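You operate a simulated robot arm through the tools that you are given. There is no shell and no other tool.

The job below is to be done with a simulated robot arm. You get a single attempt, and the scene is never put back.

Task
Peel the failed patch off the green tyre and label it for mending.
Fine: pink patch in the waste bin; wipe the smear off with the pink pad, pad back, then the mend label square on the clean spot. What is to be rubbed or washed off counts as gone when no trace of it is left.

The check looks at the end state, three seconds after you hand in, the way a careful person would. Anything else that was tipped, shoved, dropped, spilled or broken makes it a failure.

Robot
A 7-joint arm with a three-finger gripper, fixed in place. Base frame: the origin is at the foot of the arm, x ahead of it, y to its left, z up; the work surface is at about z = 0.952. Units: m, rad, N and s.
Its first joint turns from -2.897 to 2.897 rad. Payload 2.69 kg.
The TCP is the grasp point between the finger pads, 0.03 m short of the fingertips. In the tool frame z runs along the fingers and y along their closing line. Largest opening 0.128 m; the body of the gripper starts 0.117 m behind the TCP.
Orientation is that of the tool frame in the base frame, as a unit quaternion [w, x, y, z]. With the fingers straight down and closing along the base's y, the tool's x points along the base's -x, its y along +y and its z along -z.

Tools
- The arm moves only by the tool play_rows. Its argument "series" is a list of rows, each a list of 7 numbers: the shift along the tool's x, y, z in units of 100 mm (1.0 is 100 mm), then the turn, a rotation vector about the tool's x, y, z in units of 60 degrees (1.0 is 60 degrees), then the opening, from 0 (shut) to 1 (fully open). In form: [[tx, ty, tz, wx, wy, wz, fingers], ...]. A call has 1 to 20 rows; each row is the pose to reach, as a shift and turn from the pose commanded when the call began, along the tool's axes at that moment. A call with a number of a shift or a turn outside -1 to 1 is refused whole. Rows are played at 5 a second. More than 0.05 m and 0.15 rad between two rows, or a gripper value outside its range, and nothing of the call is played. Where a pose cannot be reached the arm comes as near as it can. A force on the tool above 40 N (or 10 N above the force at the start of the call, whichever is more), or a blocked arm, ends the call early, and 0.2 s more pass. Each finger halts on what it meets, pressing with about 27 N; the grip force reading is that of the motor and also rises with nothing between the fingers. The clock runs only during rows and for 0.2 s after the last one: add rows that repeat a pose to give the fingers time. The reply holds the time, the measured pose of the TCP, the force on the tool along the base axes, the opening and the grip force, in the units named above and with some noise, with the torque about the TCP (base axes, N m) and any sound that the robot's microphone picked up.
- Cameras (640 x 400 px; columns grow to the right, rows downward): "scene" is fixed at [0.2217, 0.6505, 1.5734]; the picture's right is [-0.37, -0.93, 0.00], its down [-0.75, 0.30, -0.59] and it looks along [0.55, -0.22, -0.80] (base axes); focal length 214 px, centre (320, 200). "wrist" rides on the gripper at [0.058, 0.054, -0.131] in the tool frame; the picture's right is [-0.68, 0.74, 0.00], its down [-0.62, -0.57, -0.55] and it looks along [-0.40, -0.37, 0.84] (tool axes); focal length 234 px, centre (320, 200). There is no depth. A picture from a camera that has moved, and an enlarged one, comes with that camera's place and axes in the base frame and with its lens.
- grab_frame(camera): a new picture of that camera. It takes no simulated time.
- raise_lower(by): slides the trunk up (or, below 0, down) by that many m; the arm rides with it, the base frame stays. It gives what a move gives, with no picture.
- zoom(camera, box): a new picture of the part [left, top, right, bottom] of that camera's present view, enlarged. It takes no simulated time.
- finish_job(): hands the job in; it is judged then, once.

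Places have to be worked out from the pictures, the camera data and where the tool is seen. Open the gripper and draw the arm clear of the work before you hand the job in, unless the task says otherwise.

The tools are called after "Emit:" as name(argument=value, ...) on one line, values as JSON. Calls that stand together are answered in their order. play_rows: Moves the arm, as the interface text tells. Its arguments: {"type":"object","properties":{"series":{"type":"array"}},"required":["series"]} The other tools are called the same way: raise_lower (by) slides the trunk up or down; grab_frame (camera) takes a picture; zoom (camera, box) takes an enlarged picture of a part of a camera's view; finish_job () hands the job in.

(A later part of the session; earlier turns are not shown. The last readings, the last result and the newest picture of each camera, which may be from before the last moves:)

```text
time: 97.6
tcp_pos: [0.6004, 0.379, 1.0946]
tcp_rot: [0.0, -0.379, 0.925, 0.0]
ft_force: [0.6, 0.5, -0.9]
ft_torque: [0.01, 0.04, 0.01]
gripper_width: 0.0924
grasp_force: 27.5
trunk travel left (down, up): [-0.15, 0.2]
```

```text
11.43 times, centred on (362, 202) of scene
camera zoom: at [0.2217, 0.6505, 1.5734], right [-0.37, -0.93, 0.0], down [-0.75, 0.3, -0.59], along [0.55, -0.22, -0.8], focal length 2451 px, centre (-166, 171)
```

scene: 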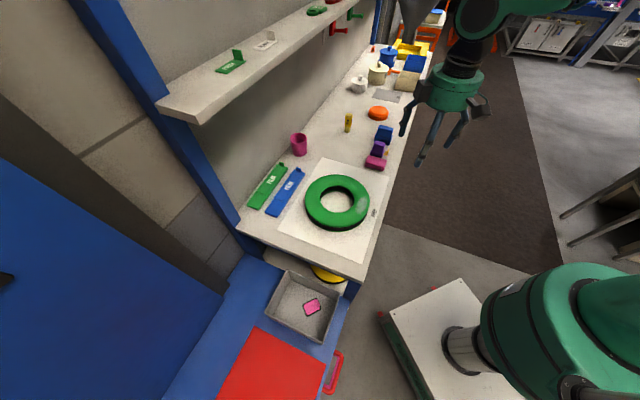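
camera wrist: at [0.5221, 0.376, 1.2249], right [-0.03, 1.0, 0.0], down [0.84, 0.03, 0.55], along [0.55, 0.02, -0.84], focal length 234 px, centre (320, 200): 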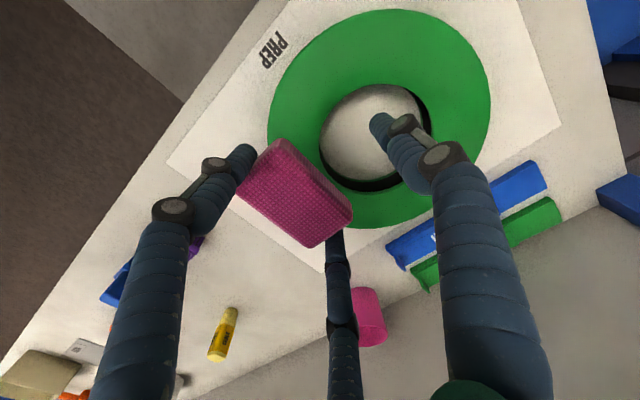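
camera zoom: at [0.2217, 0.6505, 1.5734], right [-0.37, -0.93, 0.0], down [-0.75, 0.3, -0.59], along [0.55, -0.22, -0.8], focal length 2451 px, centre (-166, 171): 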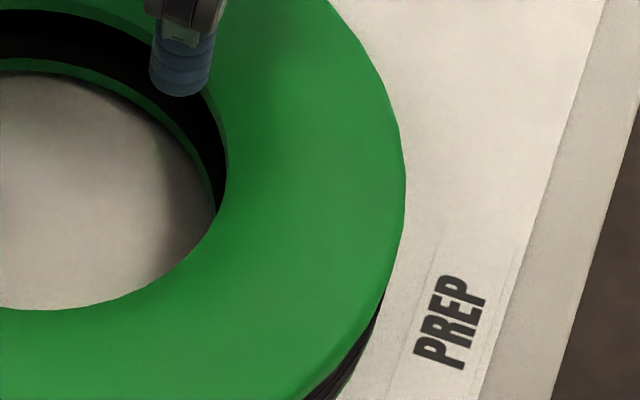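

The spot looks uniformly green now, with the remaining mottling matching the rest of the tyre, and the tyre hasn't shifted. The pad slid ~7 mm up in the grip, so I'll put it back at the original spot with TCP z ≈ 0.983. Carrying it there now.

Emit:
play_rows(series=[[0.04, -0.24, 0, 0, 0, 0, 0], [0.08, -0.48, 0, 0, 0, 0, 0], [0.12, -0.72, 0, 0, 0, 0, 0], [0.154, -0.947, 0, 0, 0, 0, 0]])

Emit:
play_rows(series=[[0.04, -0.24, 0, 0, 0, 0, 0], [0.08, -0.48, 0, 0, 0, 0, 0], [0.12, -0.7, 0, 0, 0, 0, 0], [0.154, -0.93, 0, 0, 0, 0, 0], [0.154, -0.93, 0, 0, 0, 0, 0]])

Emit:
grab_frame(camera="wrist")

Emit:
zoom(camera="scene", box=[330, 90, 430, 190])

```text
time: 98.6
tcp_pos: [0.6532, 0.3008, 1.0946]
tcp_rot: [-0.001, -0.38, 0.925, -0.001]
ft_force: [-0.9, 0.6, -0.2]
ft_torque: [-0.01, 0.01, 0.0]
gripper_width: 0.0923
grasp_force: 26.8
trunk travel left (down, up): [-0.15, 0.2]
```

```text
time: 99.8
tcp_pos: [0.7095, 0.2237, 1.0945]
tcp_rot: [-0.001, -0.38, 0.925, 0.0]
ft_force: [-0.3, 0.1, -0.2]
ft_torque: [-0.01, 0.03, 0.03]
gripper_width: 0.0923
grasp_force: 27.3
trunk travel left (down, up): [-0.15, 0.2]
```

```text
taken
camera wrist: at [0.6308, 0.2202, 1.224], right [-0.03, 1.0, 0.0], down [0.84, 0.03, 0.55], along [0.55, 0.02, -0.84], focal length 234 px, centre (320, 200)
```

wrist: 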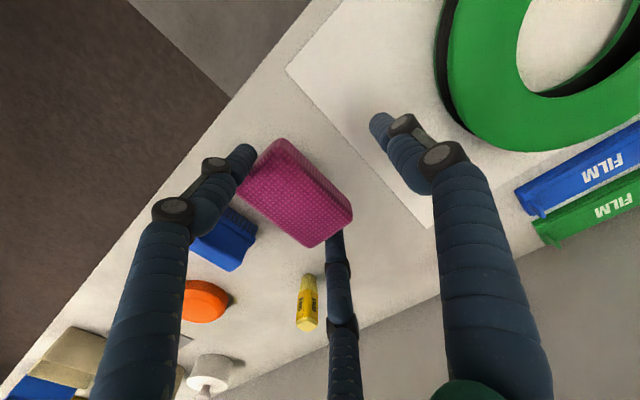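

```text
4.00 times, centred on (380, 140) of scene
camera zoom: at [0.2217, 0.6505, 1.5734], right [-0.37, -0.93, 0.0], down [-0.75, 0.3, -0.59], along [0.55, -0.22, -0.8], focal length 858 px, centre (80, 440)
```

zoom: 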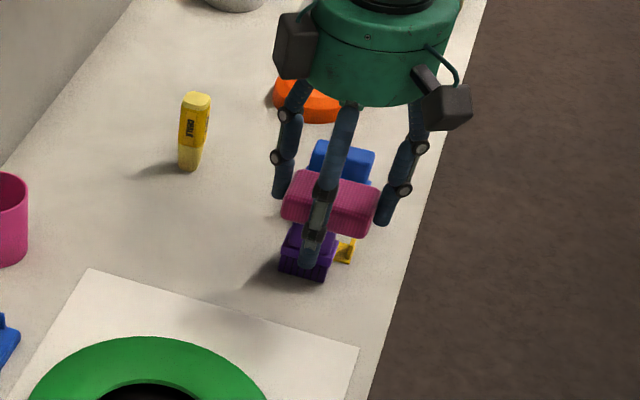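

Pad is over its original place, 2 mm on the safe side away from the brush. Lowering.

Emit:
play_rows(series=[[0, 0, 0.25, 0, 0, 0, 0], [0, 0, 0.5, 0, 0, 0, 0], [0, 0, 0.75, 0, 0, 0, 0], [0, 0, 0.95, 0, 0, 0, 0], [0, 0, 0.95, 0, 0, 0, 0]])

Emit:
grab_frame(camera="wrist")

Emit:
zoom(camera="scene", box=[345, 120, 415, 180])

```text
time: 101.0
tcp_pos: [0.7091, 0.223, 0.9987]
tcp_rot: [-0.001, -0.379, 0.925, 0.0]
ft_force: [0.7, 0.6, -0.7]
ft_torque: [-0.03, 0.03, -0.01]
gripper_width: 0.0922
grasp_force: 26.6
trunk travel left (down, up): [-0.15, 0.2]
```

```text
taken
camera wrist: at [0.6302, 0.2201, 1.1287], right [-0.03, 1.0, 0.0], down [0.84, 0.03, 0.55], along [0.55, 0.02, -0.84], focal length 234 px, centre (320, 200)
```

wrist: 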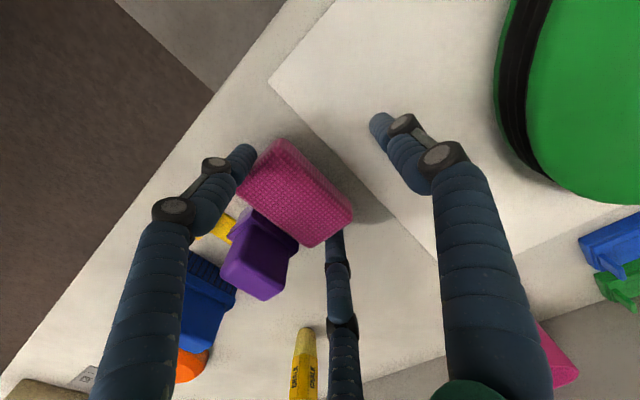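

```text
6.67 times, centred on (380, 150) of scene
camera zoom: at [0.2217, 0.6505, 1.5734], right [-0.37, -0.93, 0.0], down [-0.75, 0.3, -0.59], along [0.55, -0.22, -0.8], focal length 1430 px, centre (-80, 533)
```

zoom: 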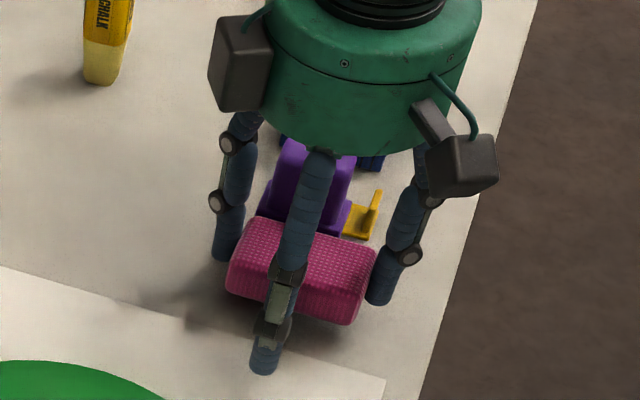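

Still clear of the brush. Lowering the last centimetre in small steps, watching force.

Emit:
play_rows(series=[[0, 0, 0.06, 0, 0, 0, 0], [0, 0, 0.12, 0, 0, 0, 0], [0, 0, 0.12, 0, 0, 0, 0]])

Emit:
play_rows(series=[[0, 0, 0.015, 0, 0, 0, 0], [0, 0, 0.015, 0, 0, 0, 0]])

Emit:
play_rows(series=[[0, 0, 0.01, 0, 0, 0, 0], [0, 0, 0.01, 0, 0, 0, 0]])

```text
time: 101.8
tcp_pos: [0.7093, 0.2236, 0.9868]
tcp_rot: [0.0, -0.379, 0.925, 0.0]
ft_force: [0.0, -0.2, -0.8]
ft_torque: [0.02, -0.01, 0.03]
gripper_width: 0.0923
grasp_force: 26.6
trunk travel left (down, up): [-0.15, 0.2]
```

```text
time: 102.4
tcp_pos: [0.7086, 0.2235, 0.9842]
tcp_rot: [-0.001, -0.38, 0.925, 0.0]
ft_force: [-0.1, 0.6, -0.1]
ft_torque: [0.0, 0.02, 0.01]
gripper_width: 0.0923
grasp_force: 27.1
trunk travel left (down, up): [-0.15, 0.2]
```

```text
time: 103.0
tcp_pos: [0.7079, 0.223, 0.9839]
tcp_rot: [-0.001, -0.379, 0.926, -0.001]
ft_force: [0.1, 0.5, -0.2]
ft_torque: [-0.02, 0.02, -0.01]
gripper_width: 0.0923
grasp_force: 27.4
trunk travel left (down, up): [-0.15, 0.2]
```

No contact yet at z 0.984; continuing in 1 mm steps until I feel the bench.

Emit:
play_rows(series=[[0, 0, 0.01, 0, 0, 0, 0], [0, 0, 0.01, 0, 0, 0, 0]])

Emit:
play_rows(series=[[0, 0, 0.01, 0, 0, 0, 0], [0, 0, 0.01, 0, 0, 0, 0]])

Emit:
zoom(camera="scene", box=[345, 120, 415, 180])

```text
time: 103.6
tcp_pos: [0.709, 0.2235, 0.9827]
tcp_rot: [-0.002, -0.38, 0.925, -0.001]
ft_force: [-0.1, 0.4, 0.8]
ft_torque: [0.03, 0.02, -0.02]
gripper_width: 0.0923
grasp_force: 27.6
trunk travel left (down, up): [-0.15, 0.2]
```

```text
time: 104.2
tcp_pos: [0.7093, 0.2221, 0.9835]
tcp_rot: [-0.001, -0.379, 0.925, 0.0]
ft_force: [-1.0, 0.7, -0.9]
ft_torque: [-0.02, 0.0, 0.01]
gripper_width: 0.0923
grasp_force: 27.1
trunk travel left (down, up): [-0.15, 0.2]
```

```text
6.67 times, centred on (380, 150) of scene
camera zoom: at [0.2217, 0.6505, 1.5734], right [-0.37, -0.93, 0.0], down [-0.75, 0.3, -0.59], along [0.55, -0.22, -0.8], focal length 1430 px, centre (-80, 533)
```

zoom: 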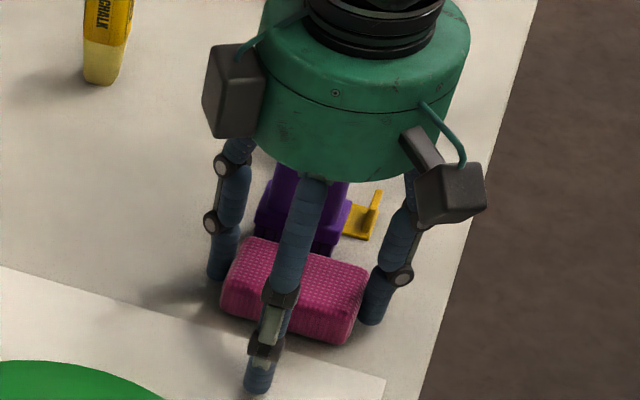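

In the scene view the pad's outline is now within about a millimetre of where it was originally. Continuing down gently.

Emit:
play_rows(series=[[0, 0, 0.01, 0, 0, 0, 0], [0, 0, 0.01, 0, 0, 0, 0]])

Emit:
play_rows(series=[[0, 0, 0.01, 0, 0, 0, 0], [0, 0, 0.01, 0, 0, 0, 0]])

```text
time: 104.8
tcp_pos: [0.7093, 0.2237, 0.9822]
tcp_rot: [-0.001, -0.379, 0.925, -0.001]
ft_force: [0.1, 0.9, -0.1]
ft_torque: [0.01, 0.03, -0.04]
gripper_width: 0.0924
grasp_force: 26.5
trunk travel left (down, up): [-0.15, 0.2]
```

```text
time: 105.4
tcp_pos: [0.7082, 0.2239, 0.9818]
tcp_rot: [0.0, -0.379, 0.925, 0.0]
ft_force: [-0.8, 0.3, 3.2]
ft_torque: [-0.04, -0.03, -0.01]
gripper_width: 0.0924
grasp_force: 26.7
trunk travel left (down, up): [-0.15, 0.2]
```

Light contact (3 N) with the bench. Releasing by opening the fingers in steps.

Emit:
play_rows(series=[[0, 0, 0, 0, 0, 0, 0.73], [0, 0, 0, 0, 0, 0, 0.77], [0, 0, 0, 0, 0, 0, 0.82], [0, 0, 0, 0, 0, 0, 0.88], [0, 0, 0, 0, 0, 0, 0.88]])

Emit:
grab_frame(camera="wrist")

Emit:
zoom(camera="scene", box=[345, 120, 415, 180])

```text
time: 106.6
tcp_pos: [0.7094, 0.224, 0.9813]
tcp_rot: [-0.001, -0.38, 0.925, 0.0]
ft_force: [-0.1, -0.3, 0.5]
ft_torque: [-0.02, 0.0, -0.02]
gripper_width: 0.1127
grasp_force: 0.1
trunk travel left (down, up): [-0.15, 0.2]
```

```text
taken
camera wrist: at [0.6304, 0.2208, 1.111], right [-0.03, 1.0, 0.0], down [0.84, 0.03, 0.55], along [0.55, 0.02, -0.84], focal length 234 px, centre (320, 200)
```

wrist: 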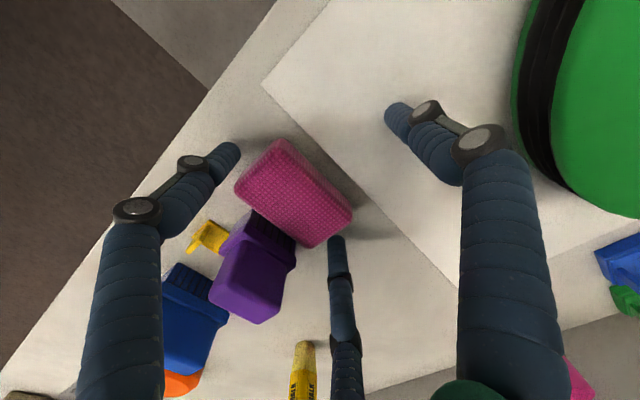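

```text
6.67 times, centred on (380, 150) of scene
camera zoom: at [0.2217, 0.6505, 1.5734], right [-0.37, -0.93, 0.0], down [-0.75, 0.3, -0.59], along [0.55, -0.22, -0.8], focal length 1430 px, centre (-80, 533)
```

zoom: 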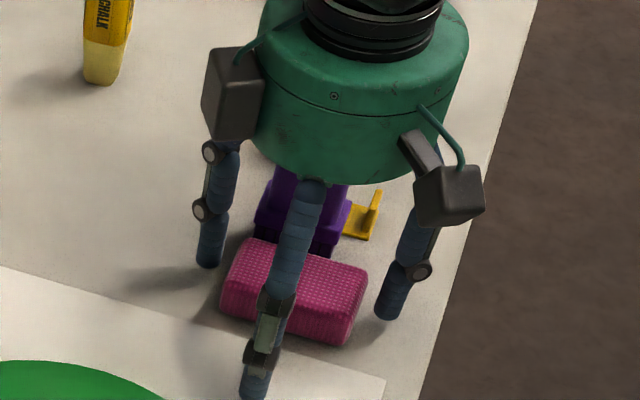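

The pad is back and free-standing in its place. I'll rise straight up, then turn the hand about -60° while moving over the MEND label; with three fingers, a thin tab is best pinched between two of them with the third in line beyond the tab's edge.

Emit:
play_rows(series=[[0, 0, -0.2, 0, 0, 0, 0.88], [0, 0, -0.5, 0, 0, 0, 0.88], [0, 0, -0.75, 0, 0, 0, 0.88], [0, 0, -1, 0, 0, 0, 0.88]])

Emit:
play_rows(series=[[0, 0, -0.3, 0, 0, 0, 0.8], [0, 0, -0.6, 0, 0, 0, 0.7], [0, 0, -0.9, 0, 0, 0, 0.6]])

Emit:
play_rows(series=[[0.0, -0.13, 0, 0, 0, 0.13, 0.6], [0.0, -0.25, 0, 0, 0, 0.26, 0.6], [0.0, -0.38, 0, 0, 0, 0.39, 0.6], [0.0, -0.5, 0, 0, 0, 0.52, 0.6], [0.0, -0.63, 0, 0, 0, 0.65, 0.6], [0.0, -0.76, 0, 0, 0, 0.78, 0.6], [0, -0.88, 0, 0, 0, 0.9, 0.6], [0, -0.95, 0, 0, 0, 1, 0.6]])

Emit:
grab_frame(camera="wrist")

Emit:
grab_frame(camera="scene")

```text
time: 107.6
tcp_pos: [0.7078, 0.223, 1.0807]
tcp_rot: [-0.001, -0.38, 0.925, 0.0]
ft_force: [0.5, -0.6, -0.3]
ft_torque: [0.02, 0.0, -0.01]
gripper_width: 0.1126
grasp_force: 0.1
trunk travel left (down, up): [-0.15, 0.2]
```

```text
time: 108.4
tcp_pos: [0.7076, 0.2221, 1.1703]
tcp_rot: [-0.001, -0.379, 0.925, 0.0]
ft_force: [-0.3, -0.3, 0.4]
ft_torque: [0.01, -0.01, 0.0]
gripper_width: 0.0768
grasp_force: 0.0
trunk travel left (down, up): [-0.15, 0.2]
```

```text
time: 110.2
tcp_pos: [0.7763, 0.1549, 1.1715]
tcp_rot: [-0.001, 0.135, 0.991, 0.0]
ft_force: [0.4, 0.8, 0.3]
ft_torque: [-0.02, 0.0, 0.03]
gripper_width: 0.077
grasp_force: 0.1
trunk travel left (down, up): [-0.15, 0.2]
```

```text
taken
camera wrist: at [0.735, 0.223, 1.3009], right [0.85, 0.53, 0.0], down [0.44, -0.71, 0.55], along [0.29, -0.47, -0.84], focal length 234 px, centre (320, 200)
```

wrist: 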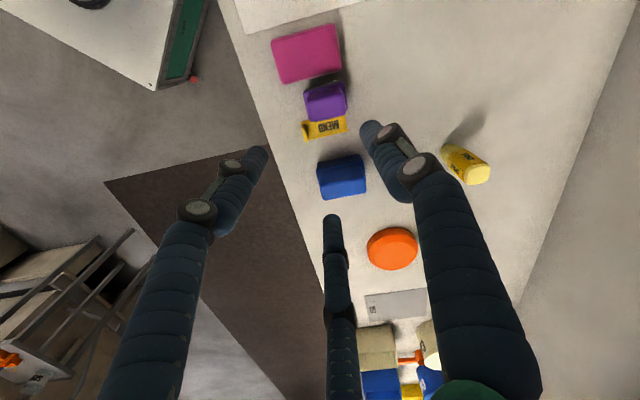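

```text
taken
```

scene: 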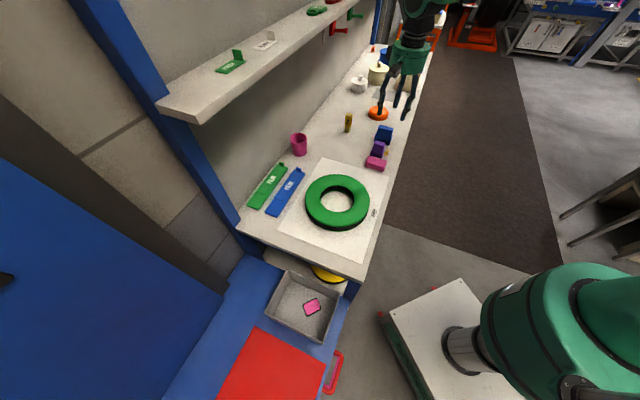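

Good: the whole scene is intact, tyre clean, patch in the tray, pad back. Now a close look at the MEND label and its neighbours.

Emit:
zoom(camera="wrist", box=[290, 70, 380, 150])

Emit:
zoom(camera="wrist", box=[260, 10, 400, 220])

```text
5.00 times, centred on (335, 110) of wrist
camera zoom: at [0.735, 0.223, 1.3009], right [0.85, 0.53, 0.0], down [0.44, -0.71, 0.55], along [0.29, -0.47, -0.84], focal length 1171 px, centre (245, 650)
```

zoom: 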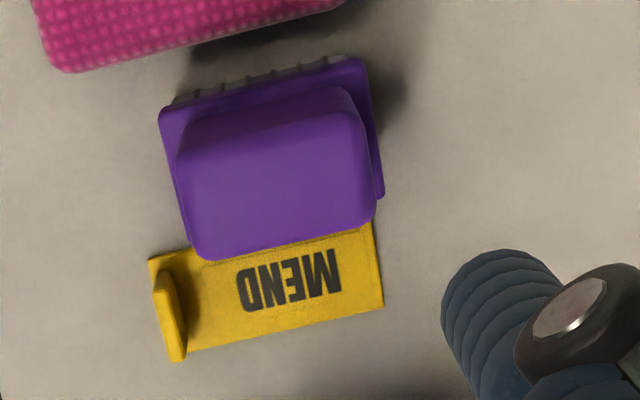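

```text
1.90 times, centred on (330, 115) of wrist
camera zoom: at [0.735, 0.223, 1.3009], right [0.85, 0.53, 0.0], down [0.44, -0.71, 0.55], along [0.29, -0.47, -0.84], focal length 446 px, centre (301, 362)
```

zoom: 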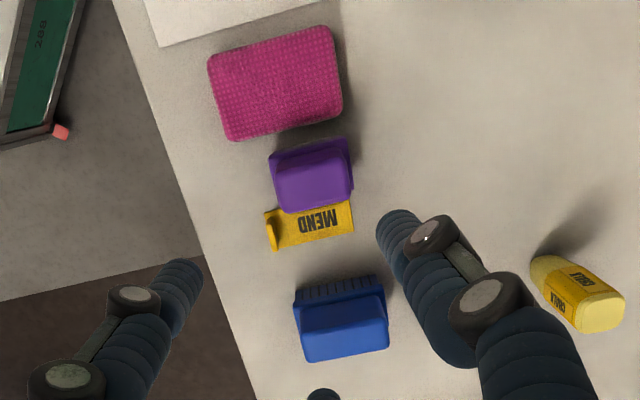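

The label's tab sits at its aisle-side end, centre about (0.770, 0.1225), with the purple brush on one side and the blue brush ~45 mm beyond. I'll close the fingers to a narrow 28 mm opening and move over the tab so two fingers straddle it, then re-check from closer up.

Emit:
play_rows(series=[[-0.06, -0.19, 0.1, 0, 0, 0, 0.4], [-0.12, -0.38, 0.3, 0, 0, 0, 0.22], [-0.12, -0.38, 0.5, 0, 0, 0, 0.22], [-0.12, -0.38, 0.7, 0, 0, 0, 0.22], [-0.12, -0.38, 0.7, 0, 0, 0, 0.22]])

Emit:
grab_frame(camera="wrist")

Emit:
zoom(camera="wrist", box=[240, 70, 400, 210])

Emit:
zoom(camera="scene", box=[355, 100, 415, 160])

```text
time: 111.4
tcp_pos: [0.7772, 0.1152, 1.1008]
tcp_rot: [-0.002, 0.135, 0.991, 0.0]
ft_force: [-0.6, 0.1, 0.4]
ft_torque: [-0.02, 0.04, 0.01]
gripper_width: 0.028
grasp_force: 0.1
trunk travel left (down, up): [-0.15, 0.2]
```

```text
taken
camera wrist: at [0.7359, 0.1835, 1.2307], right [0.85, 0.53, 0.0], down [0.44, -0.71, 0.55], along [0.29, -0.47, -0.84], focal length 234 px, centre (320, 200)
```

wrist: 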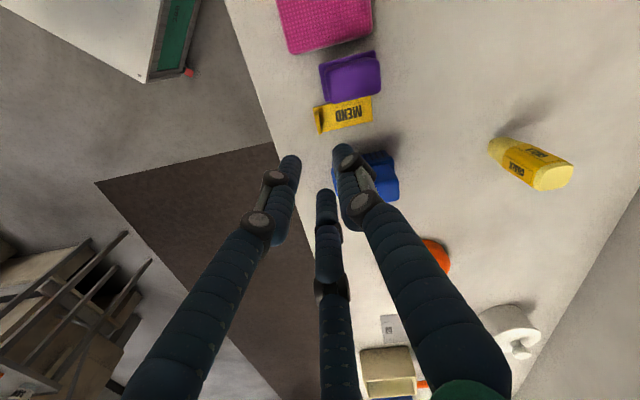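

```text
2.86 times, centred on (320, 140) of wrist
camera zoom: at [0.7359, 0.1835, 1.2307], right [0.85, 0.53, 0.0], down [0.44, -0.71, 0.55], along [0.29, -0.47, -0.84], focal length 669 px, centre (320, 371)
```

zoom: 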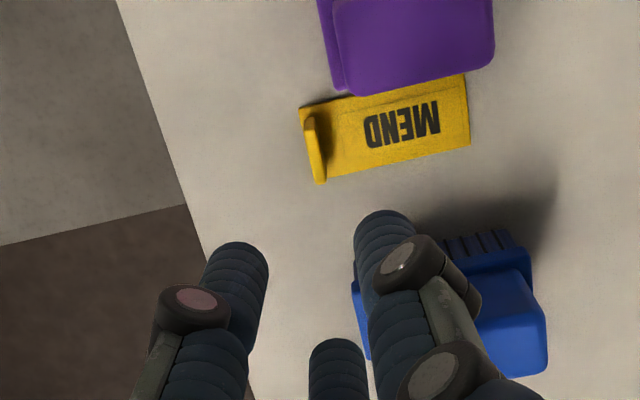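

```text
6.67 times, centred on (385, 130) of scene
camera zoom: at [0.2217, 0.6505, 1.5734], right [-0.37, -0.93, 0.0], down [-0.75, 0.3, -0.59], along [0.55, -0.22, -0.8], focal length 1430 px, centre (-113, 667)
```

zoom: 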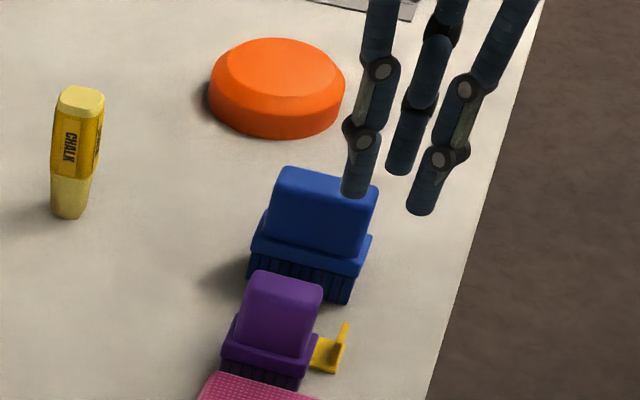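

Fingertip projections match my camera model, which confirms the tab at about (0.7705, 0.1225). The grasp point is set so two fingers pinch its faces and the third stays beyond its edge, clear of the blue brush. Descending 8 cm, then checking.

Emit:
play_rows(series=[[-0.016, -0.005, 0.25, 0, 0, 0, 0.22], [-0.016, -0.005, 0.5, 0, 0, 0, 0.22], [-0.016, -0.005, 0.7, 0, 0, 0, 0.22], [-0.016, -0.005, 0.8, 0, 0, 0, 0.22], [-0.016, -0.005, 0.8, 0, 0, 0, 0.22]])

Emit:
zoom(camera="wrist", box=[240, 90, 400, 230])

Emit:
zoom(camera="scene", box=[360, 110, 410, 160])

```text
time: 112.6
tcp_pos: [0.7788, 0.1154, 1.022]
tcp_rot: [-0.001, 0.133, 0.991, 0.0]
ft_force: [0.3, 0.5, 0.5]
ft_torque: [0.0, 0.03, 0.0]
gripper_width: 0.0284
grasp_force: 0.0
trunk travel left (down, up): [-0.15, 0.2]
```

```text
2.86 times, centred on (320, 160) of wrist
camera zoom: at [0.7372, 0.1825, 1.151], right [0.85, 0.53, 0.0], down [0.44, -0.71, 0.55], along [0.29, -0.47, -0.84], focal length 669 px, centre (320, 314)
```

zoom: 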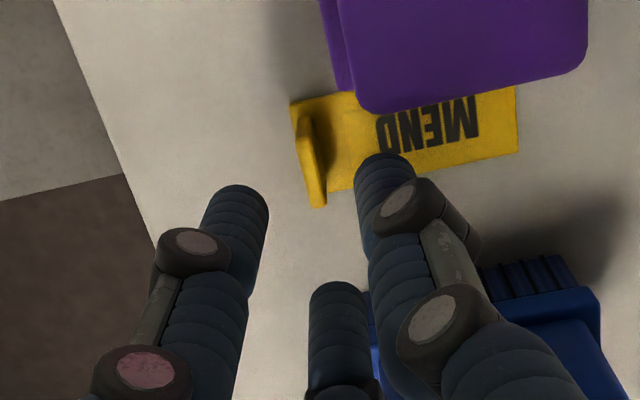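

```text
8.00 times, centred on (385, 135) of scene
camera zoom: at [0.2217, 0.6505, 1.5734], right [-0.37, -0.93, 0.0], down [-0.75, 0.3, -0.59], along [0.55, -0.22, -0.8], focal length 1716 px, centre (-200, 720)
```

zoom: 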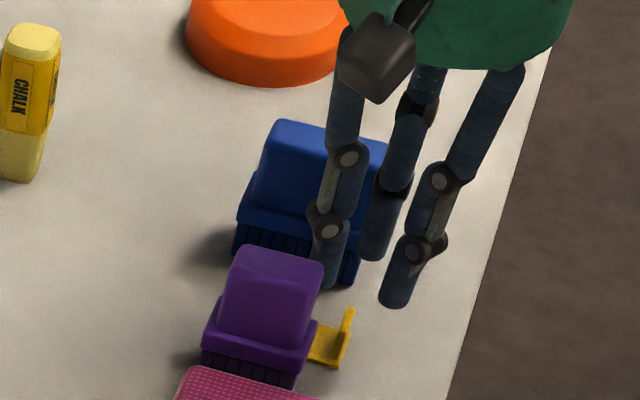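

The tab lies between the two pinch fingers and the third is clear of the blue brush by about 10 mm. Descending the last 31 mm slowly.

Emit:
play_rows(series=[[0, 0, 0.1, 0, 0, 0, 0.22], [0, 0, 0.2, 0, 0, 0, 0.22], [0, 0, 0.28, 0, 0, 0, 0.22], [0, 0, 0.315, 0, 0, 0, 0.22], [0, 0, 0.315, 0, 0, 0, 0.22]])

Emit:
zoom(camera="wrist", box=[240, 90, 400, 230])

Emit:
zoom(camera="scene", box=[360, 110, 410, 160])

```text
time: 113.8
tcp_pos: [0.7782, 0.1151, 0.9897]
tcp_rot: [-0.001, 0.134, 0.991, 0.0]
ft_force: [0.3, -0.4, -0.5]
ft_torque: [0.01, -0.01, 0.02]
gripper_width: 0.0282
grasp_force: 0.0
trunk travel left (down, up): [-0.15, 0.2]
```

```text
2.86 times, centred on (320, 160) of wrist
camera zoom: at [0.7371, 0.1825, 1.1191], right [0.85, 0.53, 0.0], down [0.44, -0.71, 0.55], along [0.29, -0.47, -0.84], focal length 669 px, centre (320, 314)
```

zoom: 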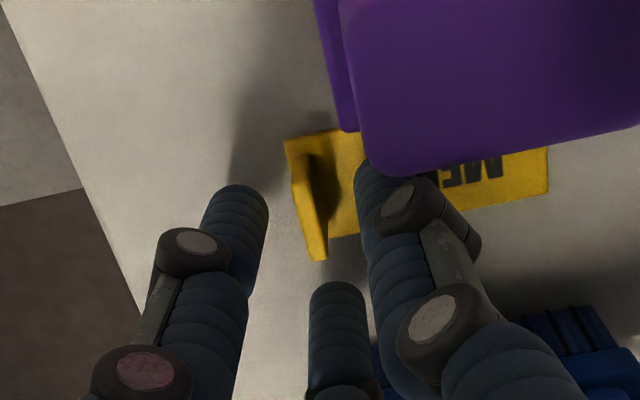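

```text
8.00 times, centred on (385, 135) of scene
camera zoom: at [0.2217, 0.6505, 1.5734], right [-0.37, -0.93, 0.0], down [-0.75, 0.3, -0.59], along [0.55, -0.22, -0.8], focal length 1716 px, centre (-200, 720)
```

zoom: 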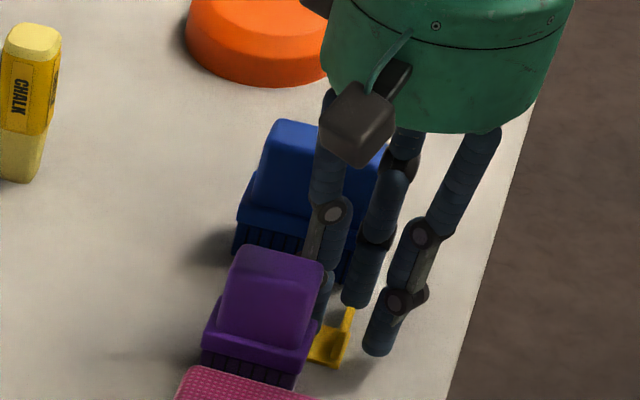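

The tab is centred between the two pinch fingers, with its far edge right at the hand centre and the third finger outside it. Closing gradually.

Emit:
play_rows(series=[[0, 0, 0, 0, 0, 0, 0.16], [0, 0, 0, 0, 0, 0, 0.11], [0, 0, 0, 0, 0, 0, 0.08], [0, 0, 0, 0, 0, 0, 0.05], [0, 0, 0, 0, 0, 0, 0.02], [0, 0, 0, 0, 0, 0, 0], [0, 0, 0, 0, 0, 0, 0]])

Emit:
zoom(camera="wrist", box=[240, 90, 400, 230])

Emit:
zoom(camera="scene", box=[360, 110, 410, 160])

```text
time: 115.4
tcp_pos: [0.7785, 0.1168, 0.9889]
tcp_rot: [-0.001, 0.134, 0.991, -0.001]
ft_force: [-1.0, 0.1, -0.9]
ft_torque: [-0.02, 0.01, 0.02]
gripper_width: 0.0055
grasp_force: 27.1
trunk travel left (down, up): [-0.15, 0.2]
```

```text
2.86 times, centred on (320, 160) of wrist
camera zoom: at [0.737, 0.1825, 1.1193], right [0.85, 0.53, 0.0], down [0.44, -0.71, 0.55], along [0.29, -0.47, -0.84], focal length 669 px, centre (320, 314)
```

zoom: 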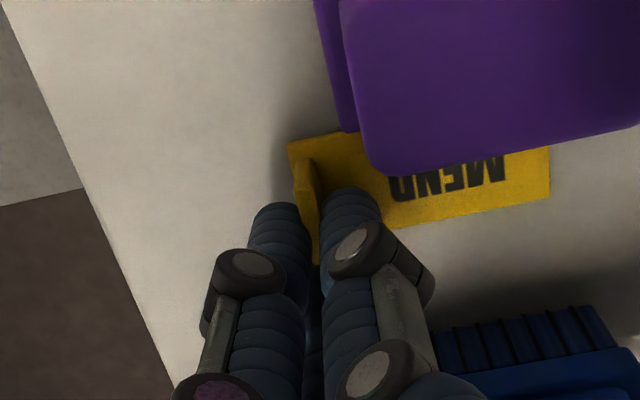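

```text
8.00 times, centred on (385, 135) of scene
camera zoom: at [0.2217, 0.6505, 1.5734], right [-0.37, -0.93, 0.0], down [-0.75, 0.3, -0.59], along [0.55, -0.22, -0.8], focal length 1716 px, centre (-200, 720)
```

zoom: 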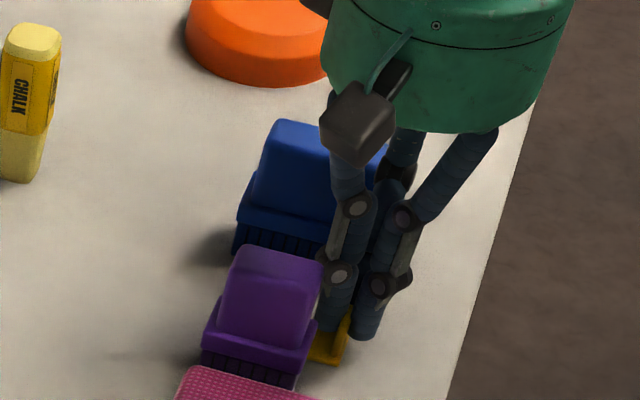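

The tab is pinched (5.5 mm, 27 N) and the label hasn't twisted. Lifting slowly.

Emit:
play_rows(series=[[0, 0, -0.03, 0, 0, 0, 0], [0, 0, -0.1, 0, 0, 0, 0], [0, 0, -0.2, 0, 0, 0, 0], [0, 0, -0.35, 0, 0, 0, 0], [0, 0, -0.55, 0, 0, 0, 0], [0, 0, -0.8, 0, 0, 0, 0]])

Emit:
grab_frame(camera="wrist")

Emit:
zoom(camera="scene", box=[350, 90, 420, 180])

```text
time: 116.8
tcp_pos: [0.7774, 0.115, 1.0699]
tcp_rot: [-0.001, 0.135, 0.991, -0.001]
ft_force: [0.6, -0.1, 0.9]
ft_torque: [-0.02, -0.01, -0.01]
gripper_width: 0.0061
grasp_force: 26.9
trunk travel left (down, up): [-0.15, 0.2]
```

```text
taken
camera wrist: at [0.7368, 0.1818, 1.1998], right [0.85, 0.53, 0.0], down [0.44, -0.71, 0.55], along [0.29, -0.47, -0.84], focal length 234 px, centre (320, 200)
```

wrist: 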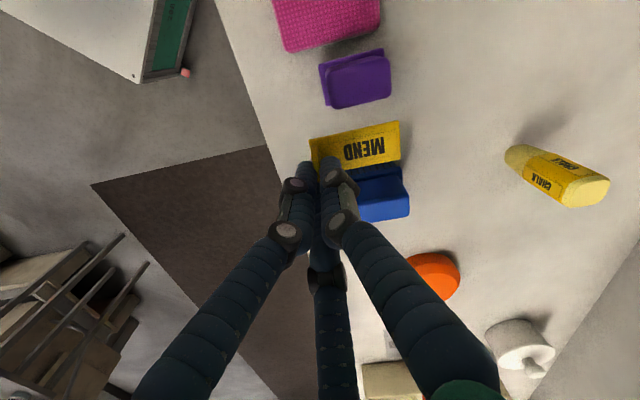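

```text
4.44 times, centred on (385, 135) of scene
camera zoom: at [0.2217, 0.6505, 1.5734], right [-0.37, -0.93, 0.0], down [-0.75, 0.3, -0.59], along [0.55, -0.22, -0.8], focal length 953 px, centre (31, 489)
```

zoom: 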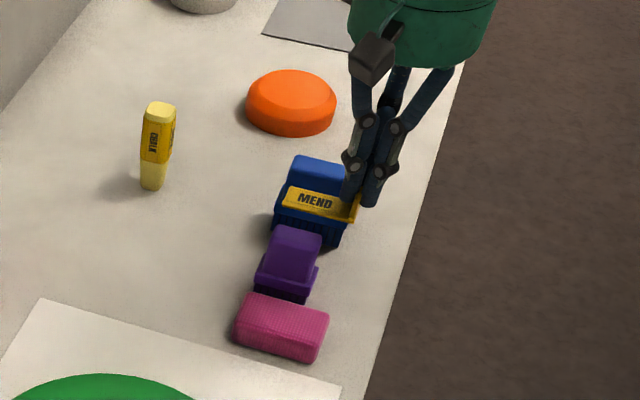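

The label is held level, and nothing next to it moved. I'll zoom in on the held label to measure its centre and angle relative to the hand.

Emit:
zoom(camera="wrist", box=[290, 100, 420, 200])

```text
4.00 times, centred on (355, 150) of wrist
camera zoom: at [0.7368, 0.1818, 1.1998], right [0.85, 0.53, 0.0], down [0.44, -0.71, 0.55], along [0.29, -0.47, -0.84], focal length 937 px, centre (180, 400)
```

zoom: 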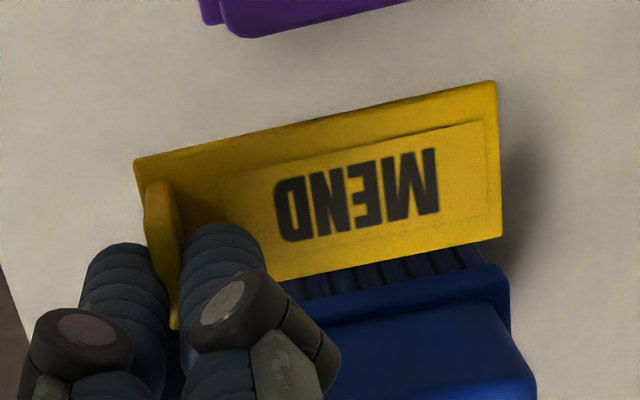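

In the hand frame the label's centre is at about (-6.6, 29.5) mm and its long axis at 120°. To lay it lengthwise along the ring like the patch (tab at the same end), I need a +90° turn and TCP at about (0.570, 0.362). Lifting and moving there in stages.

Emit:
play_rows(series=[[0, 0, -0.3, 0, 0, 0, 0], [0, 0, -0.6, 0, 0, 0, 0], [0.22, 0.15, -0.6, 0, 0, -0.1, 0], [0.44, 0.29, -0.6, 0, 0, -0.2, 0], [0.66, 0.44, -0.6, 0, 0, -0.3, 0], [0.888, 0.584, -0.6, 0, 0, -0.4, 0]])

Emit:
play_rows(series=[[0.09, 0.16, 0, 0, 0, -0.09, 0], [0.19, 0.32, 0, 0, 0, -0.18, 0], [0.28, 0.47, 0, 0, 0, -0.28, 0], [0.38, 0.63, 0, 0, 0, -0.37, 0], [0.47, 0.79, 0, 0, 0, -0.46, 0], [0.567, 0.944, 0, 0, 0, -0.55, 0]])

Emit:
play_rows(series=[[-0.01, 0.16, 0, 0, 0, -0.09, 0], [-0.01, 0.32, 0, 0, 0, -0.18, 0], [-0.02, 0.47, 0, 0, 0, -0.28, 0], [-0.02, 0.63, 0, 0, 0, -0.37, 0], [-0.03, 0.79, 0, 0, 0, -0.46, 0], [-0.034, 0.944, 0, 0, 0, -0.55, 0], [-0.034, 0.944, 0, 0, 0, -0.55, 0]])

Emit:
grab_frame(camera="wrist")

Emit:
grab_frame(camera="scene")

```text
time: 118.2
tcp_pos: [0.7062, 0.1947, 1.1288]
tcp_rot: [0.0, -0.075, 0.997, 0.0]
ft_force: [0.4, -1.0, -0.7]
ft_torque: [0.02, -0.02, -0.02]
gripper_width: 0.0059
grasp_force: 27.3
trunk travel left (down, up): [-0.15, 0.2]
```

```text
time: 119.6
tcp_pos: [0.6383, 0.2794, 1.129]
tcp_rot: [0.0, -0.356, 0.935, 0.0]
ft_force: [0.2, -0.9, 1.0]
ft_torque: [0.0, 0.0, 0.01]
gripper_width: 0.0062
grasp_force: 26.8
trunk travel left (down, up): [-0.15, 0.2]
```

```text
time: 121.2
tcp_pos: [0.5782, 0.3541, 1.1299]
tcp_rot: [-0.001, -0.606, 0.796, 0.0]
ft_force: [0.4, 0.5, 0.3]
ft_torque: [0.0, -0.01, -0.03]
gripper_width: 0.006
grasp_force: 26.8
trunk travel left (down, up): [-0.15, 0.2]
```

```text
taken
camera wrist: at [0.5111, 0.3116, 1.2599], right [-0.53, 0.85, 0.0], down [0.71, 0.44, 0.55], along [0.46, 0.29, -0.84], focal length 234 px, centre (320, 200)
```

wrist: 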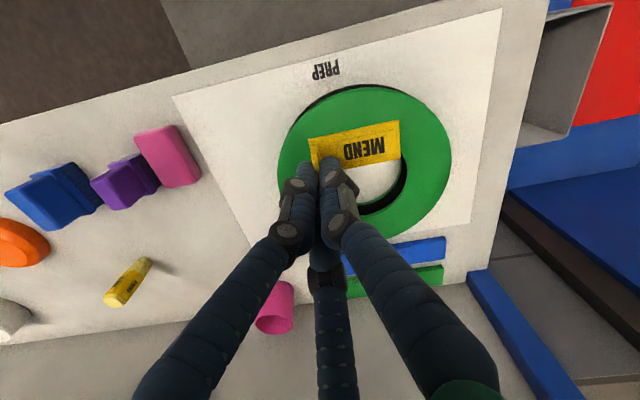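

```text
taken
```

scene: 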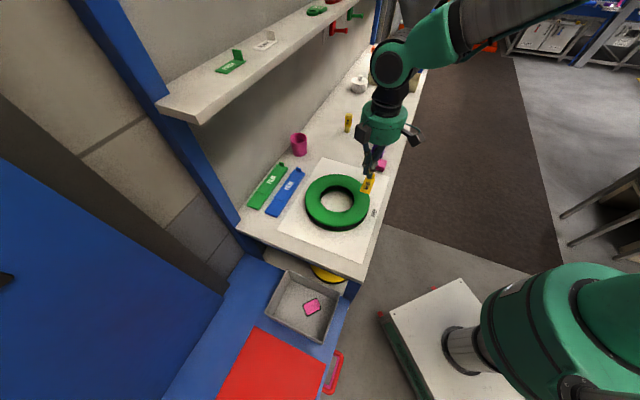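

The label hangs level above the tyre in the right orientation. I'll shift ~11 mm to the exact spot and lower to just above the tyre for a visual check.

Emit:
play_rows(series=[[-0.03, 0.05, 0.1, 0, 0, 0, 0], [-0.057, 0.098, 0.3, 0, 0, 0, 0], [-0.057, 0.098, 0.5, 0, 0, 0, 0], [-0.057, 0.098, 0.7, 0, 0, 0, 0], [-0.057, 0.098, 0.75, 0, 0, 0, 0], [-0.057, 0.098, 0.75, 0, 0, 0, 0]])

Emit:
zoom(camera="wrist", box=[240, 40, 440, 220])

Emit:
zoom(camera="scene", box=[310, 150, 400, 240])

```text
time: 122.6
tcp_pos: [0.5708, 0.3601, 1.0544]
tcp_rot: [-0.002, -0.606, 0.795, 0.0]
ft_force: [0.0, -0.3, 0.1]
ft_torque: [0.01, 0.03, -0.01]
gripper_width: 0.0059
grasp_force: 26.8
trunk travel left (down, up): [-0.15, 0.2]
```

```text
2.22 times, centred on (340, 130) of wrist
camera zoom: at [0.5039, 0.3188, 1.1843], right [-0.53, 0.85, 0.0], down [0.71, 0.44, 0.55], along [0.46, 0.29, -0.84], focal length 520 px, centre (276, 356)
```

zoom: 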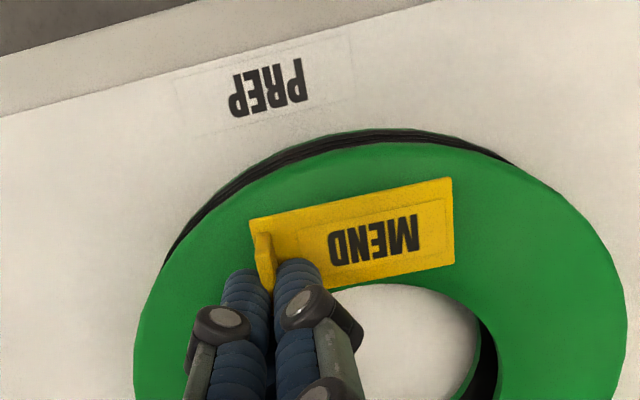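

```text
4.44 times, centred on (355, 195) of scene
camera zoom: at [0.2217, 0.6505, 1.5734], right [-0.37, -0.93, 0.0], down [-0.75, 0.3, -0.59], along [0.55, -0.22, -0.8], focal length 953 px, centre (164, 222)
```

zoom: 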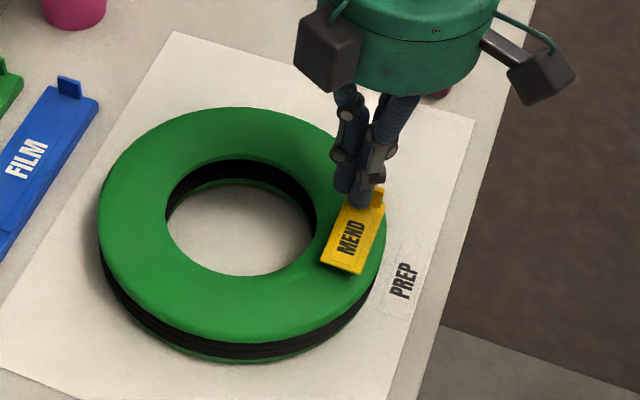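

The label is a centimetre above the tyre. I'll lower it to ~2 mm above and compare its outline with where the patch was in the very first scene zoom (same window).

Emit:
play_rows(series=[[0, 0, 0.04, 0, 0, 0, 0], [0, 0, 0.08, 0, 0, 0, 0], [0, 0, 0.09, 0, 0, 0, 0]])

Emit:
zoom(camera="scene", box=[330, 180, 390, 230])

Emit:
zoom(camera="wrist", box=[260, 70, 420, 210])

```text
time: 123.4
tcp_pos: [0.5697, 0.3607, 1.0457]
tcp_rot: [-0.001, -0.606, 0.795, 0.0]
ft_force: [-0.1, -1.1, 0.1]
ft_torque: [-0.01, -0.01, -0.03]
gripper_width: 0.0059
grasp_force: 27.3
trunk travel left (down, up): [-0.15, 0.2]
```

```text
8.00 times, centred on (360, 205) of scene
camera zoom: at [0.2217, 0.6505, 1.5734], right [-0.37, -0.93, 0.0], down [-0.75, 0.3, -0.59], along [0.55, -0.22, -0.8], focal length 1716 px, centre (0, 160)
```

zoom: 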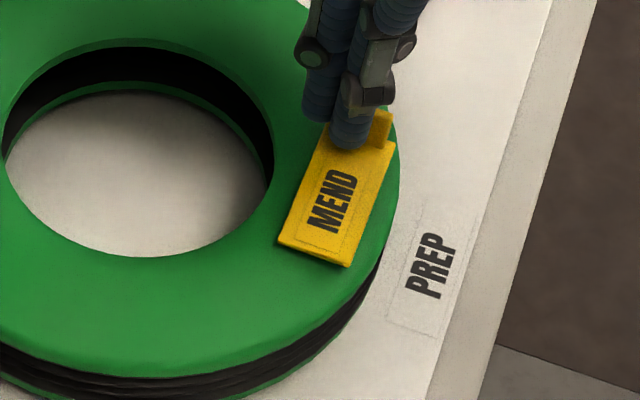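

```text
2.86 times, centred on (340, 140) of wrist
camera zoom: at [0.5038, 0.3187, 1.1752], right [-0.53, 0.85, 0.0], down [0.71, 0.44, 0.55], along [0.46, 0.29, -0.84], focal length 669 px, centre (263, 371)
```

zoom: 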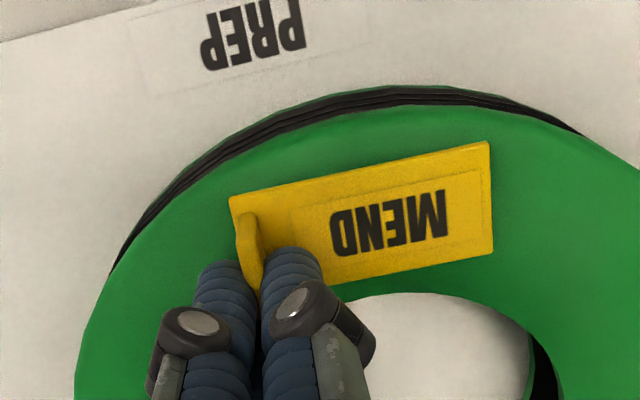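

The tyre is unmoved, and the label's centre falls within half a millimetre of the patch's old centre, with the same edge direction. Lowering in 1 mm steps until light contact.

Emit:
play_rows(series=[[0, 0, 0.01, 0, 0, 0, 0], [0, 0, 0.01, 0, 0, 0, 0]])

Emit:
play_rows(series=[[0, 0, 0.01, 0, 0, 0, 0], [0, 0, 0.01, 0, 0, 0, 0]])

Emit:
play_rows(series=[[0, 0, 0.01, 0, 0, 0, 0], [0, 0, 0.01, 0, 0, 0, 0]])

```text
time: 124.0
tcp_pos: [0.5701, 0.361, 1.0438]
tcp_rot: [-0.001, -0.606, 0.795, -0.001]
ft_force: [0.4, 1.2, -0.1]
ft_torque: [0.01, 0.0, 0.04]
gripper_width: 0.006
grasp_force: 26.5
trunk travel left (down, up): [-0.15, 0.2]
```

```text
time: 124.6
tcp_pos: [0.5692, 0.3609, 1.0426]
tcp_rot: [-0.001, -0.606, 0.795, 0.0]
ft_force: [0.8, 0.4, 0.3]
ft_torque: [0.0, -0.03, 0.01]
gripper_width: 0.0063
grasp_force: 27.1
trunk travel left (down, up): [-0.15, 0.2]
```

```text
time: 125.2
tcp_pos: [0.5703, 0.3608, 1.0417]
tcp_rot: [0.0, -0.606, 0.795, 0.0]
ft_force: [-0.4, 0.3, 0.7]
ft_torque: [0.01, 0.01, 0.01]
gripper_width: 0.0059
grasp_force: 26.8
trunk travel left (down, up): [-0.15, 0.2]
```

No contact yet; continuing in 1 mm steps.

Emit:
play_rows(series=[[0, 0, 0.01, 0, 0, 0, 0], [0, 0, 0.01, 0, 0, 0, 0]])

Emit:
play_rows(series=[[0, 0, 0.01, 0, 0, 0, 0], [0, 0, 0.01, 0, 0, 0, 0]])

Emit:
zoom(camera="scene", box=[330, 180, 390, 230])

Emit:
zoom(camera="wrist", box=[260, 70, 420, 210])

```text
time: 125.8
tcp_pos: [0.5699, 0.3611, 1.0427]
tcp_rot: [0.0, -0.606, 0.795, 0.0]
ft_force: [0.7, -0.9, 6.3]
ft_torque: [0.02, 0.0, 0.02]
gripper_width: 0.006
grasp_force: 26.7
trunk travel left (down, up): [-0.15, 0.2]
```

```text
time: 126.4
tcp_pos: [0.5705, 0.3612, 1.0416]
tcp_rot: [0.0, -0.606, 0.795, 0.0]
ft_force: [1.6, -0.9, 15.1]
ft_torque: [-0.02, -0.01, 0.02]
gripper_width: 0.0058
grasp_force: 26.7
trunk travel left (down, up): [-0.15, 0.2]
```

```text
8.00 times, centred on (360, 205) of scene
camera zoom: at [0.2217, 0.6505, 1.5734], right [-0.37, -0.93, 0.0], down [-0.75, 0.3, -0.59], along [0.55, -0.22, -0.8], focal length 1716 px, centre (0, 160)
```

zoom: 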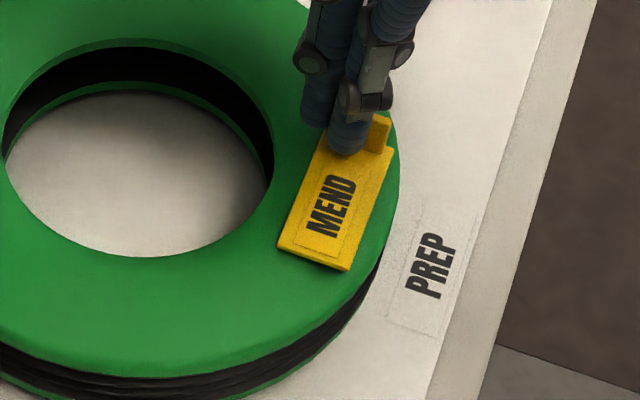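

```text
2.86 times, centred on (340, 140) of wrist
camera zoom: at [0.5033, 0.3189, 1.1717], right [-0.53, 0.85, 0.0], down [0.71, 0.44, 0.55], along [0.47, 0.29, -0.84], focal length 669 px, centre (263, 371)
```

zoom: 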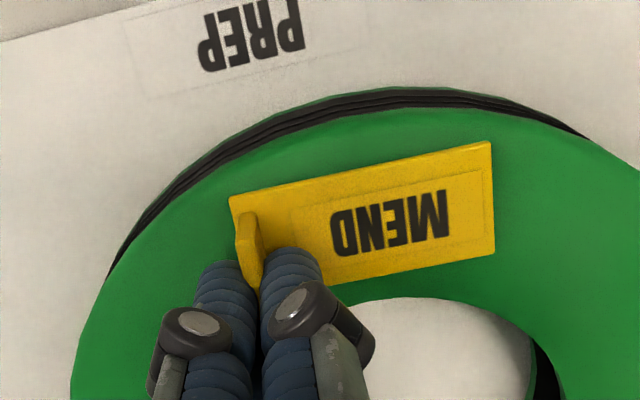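

The label is down with 15 N of contact; its outline matches the old patch position to about 1 mm and it is square with it. Easing off slightly, then releasing with a small opening.

Emit:
play_rows(series=[[0, 0, -0.008, 0, 0, 0, 0], [0, 0, -0.008, 0, 0, 0, 0]])

Emit:
play_rows(series=[[0, 0, 0, 0, 0, 0, 0.07], [0, 0, 0, 0, 0, 0, 0.12], [0, 0, 0, 0, 0, 0, 0.18], [0, 0, 0, 0, 0, 0, 0.22], [0, 0, 0, 0, 0, 0, 0.22]])

Emit:
zoom(camera="scene", box=[330, 180, 390, 230])

Emit:
zoom(camera="wrist", box=[260, 70, 420, 210])

```text
time: 127.0
tcp_pos: [0.5704, 0.3609, 1.0421]
tcp_rot: [0.0, -0.606, 0.796, 0.0]
ft_force: [2.2, 1.0, 12.7]
ft_torque: [0.03, -0.03, -0.04]
gripper_width: 0.0058
grasp_force: 27.0
trunk travel left (down, up): [-0.15, 0.2]
```

```text
time: 128.2
tcp_pos: [0.5694, 0.36, 1.0417]
tcp_rot: [-0.001, -0.606, 0.796, 0.0]
ft_force: [-0.4, -0.2, 0.2]
ft_torque: [0.03, -0.01, -0.01]
gripper_width: 0.0281
grasp_force: 0.2
trunk travel left (down, up): [-0.15, 0.2]
```

```text
8.00 times, centred on (360, 205) of scene
camera zoom: at [0.2217, 0.6505, 1.5734], right [-0.37, -0.93, 0.0], down [-0.75, 0.3, -0.59], along [0.55, -0.22, -0.8], focal length 1716 px, centre (0, 160)
```

zoom: 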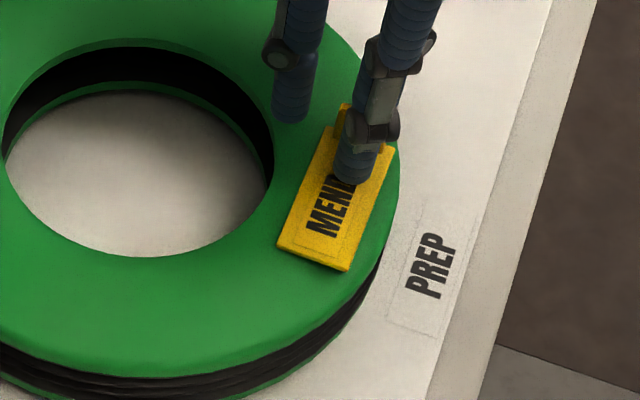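

```text
2.86 times, centred on (340, 140) of wrist
camera zoom: at [0.5034, 0.3189, 1.1714], right [-0.53, 0.85, 0.0], down [0.71, 0.44, 0.55], along [0.46, 0.29, -0.84], focal length 669 px, centre (263, 371)
```

zoom: 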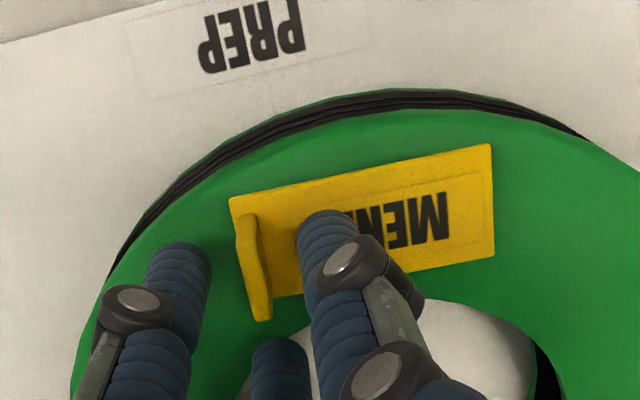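

Released; the label stayed exactly in place and the tab is clear of all fingers. Rising straight up.

Emit:
play_rows(series=[[0, 0, -0.1, 0, 0, 0, 0.22], [0, 0, -0.3, 0, 0, 0, 0.22], [0, 0, -0.6, 0, 0, 0, 0.22], [0, 0, -1, 0, 0, 0, 0.22]])

Emit:
play_rows(series=[[0, 0, -0.35, 0, 0, 0, 0.4], [0, 0, -0.7, 0, 0, 0, 0.7], [0, 0, -1, 0, 0, 0, 1]])

Emit:
grab_frame(camera="wrist")

Emit:
zoom(camera="scene", box=[330, 180, 390, 230])

```text
time: 129.2
tcp_pos: [0.5702, 0.3596, 1.1417]
tcp_rot: [-0.001, -0.606, 0.795, 0.001]
ft_force: [-0.3, 0.1, -0.4]
ft_torque: [0.0, -0.02, -0.02]
gripper_width: 0.0282
grasp_force: 0.0
trunk travel left (down, up): [-0.15, 0.2]
```

```text
time: 130.0
tcp_pos: [0.5703, 0.3601, 1.2406]
tcp_rot: [-0.001, -0.606, 0.795, -0.001]
ft_force: [-0.4, -0.6, 0.1]
ft_torque: [0.01, -0.03, -0.01]
gripper_width: 0.128
grasp_force: 0.1
trunk travel left (down, up): [-0.15, 0.2]
```

```text
taken
camera wrist: at [0.5033, 0.3183, 1.371], right [-0.53, 0.85, 0.0], down [0.71, 0.44, 0.55], along [0.46, 0.29, -0.84], focal length 234 px, centre (320, 200)
```

wrist: 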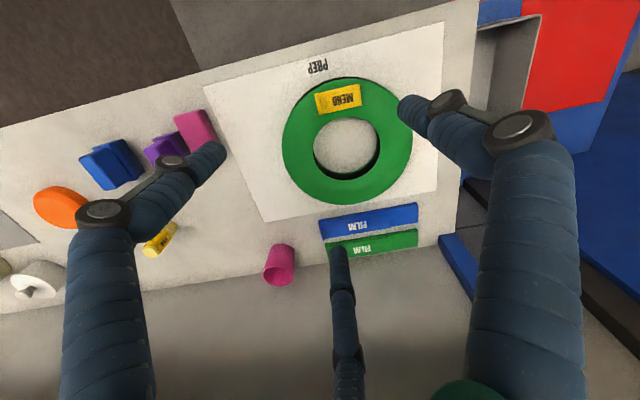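

```text
8.00 times, centred on (360, 205) of scene
camera zoom: at [0.2217, 0.6505, 1.5734], right [-0.37, -0.93, 0.0], down [-0.75, 0.3, -0.59], along [0.55, -0.22, -0.8], focal length 1716 px, centre (0, 160)
```

zoom: 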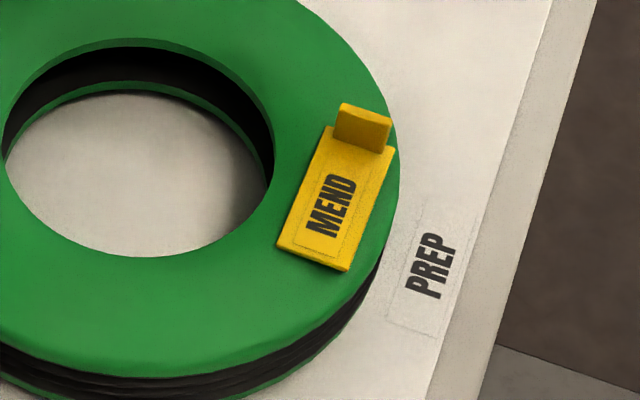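

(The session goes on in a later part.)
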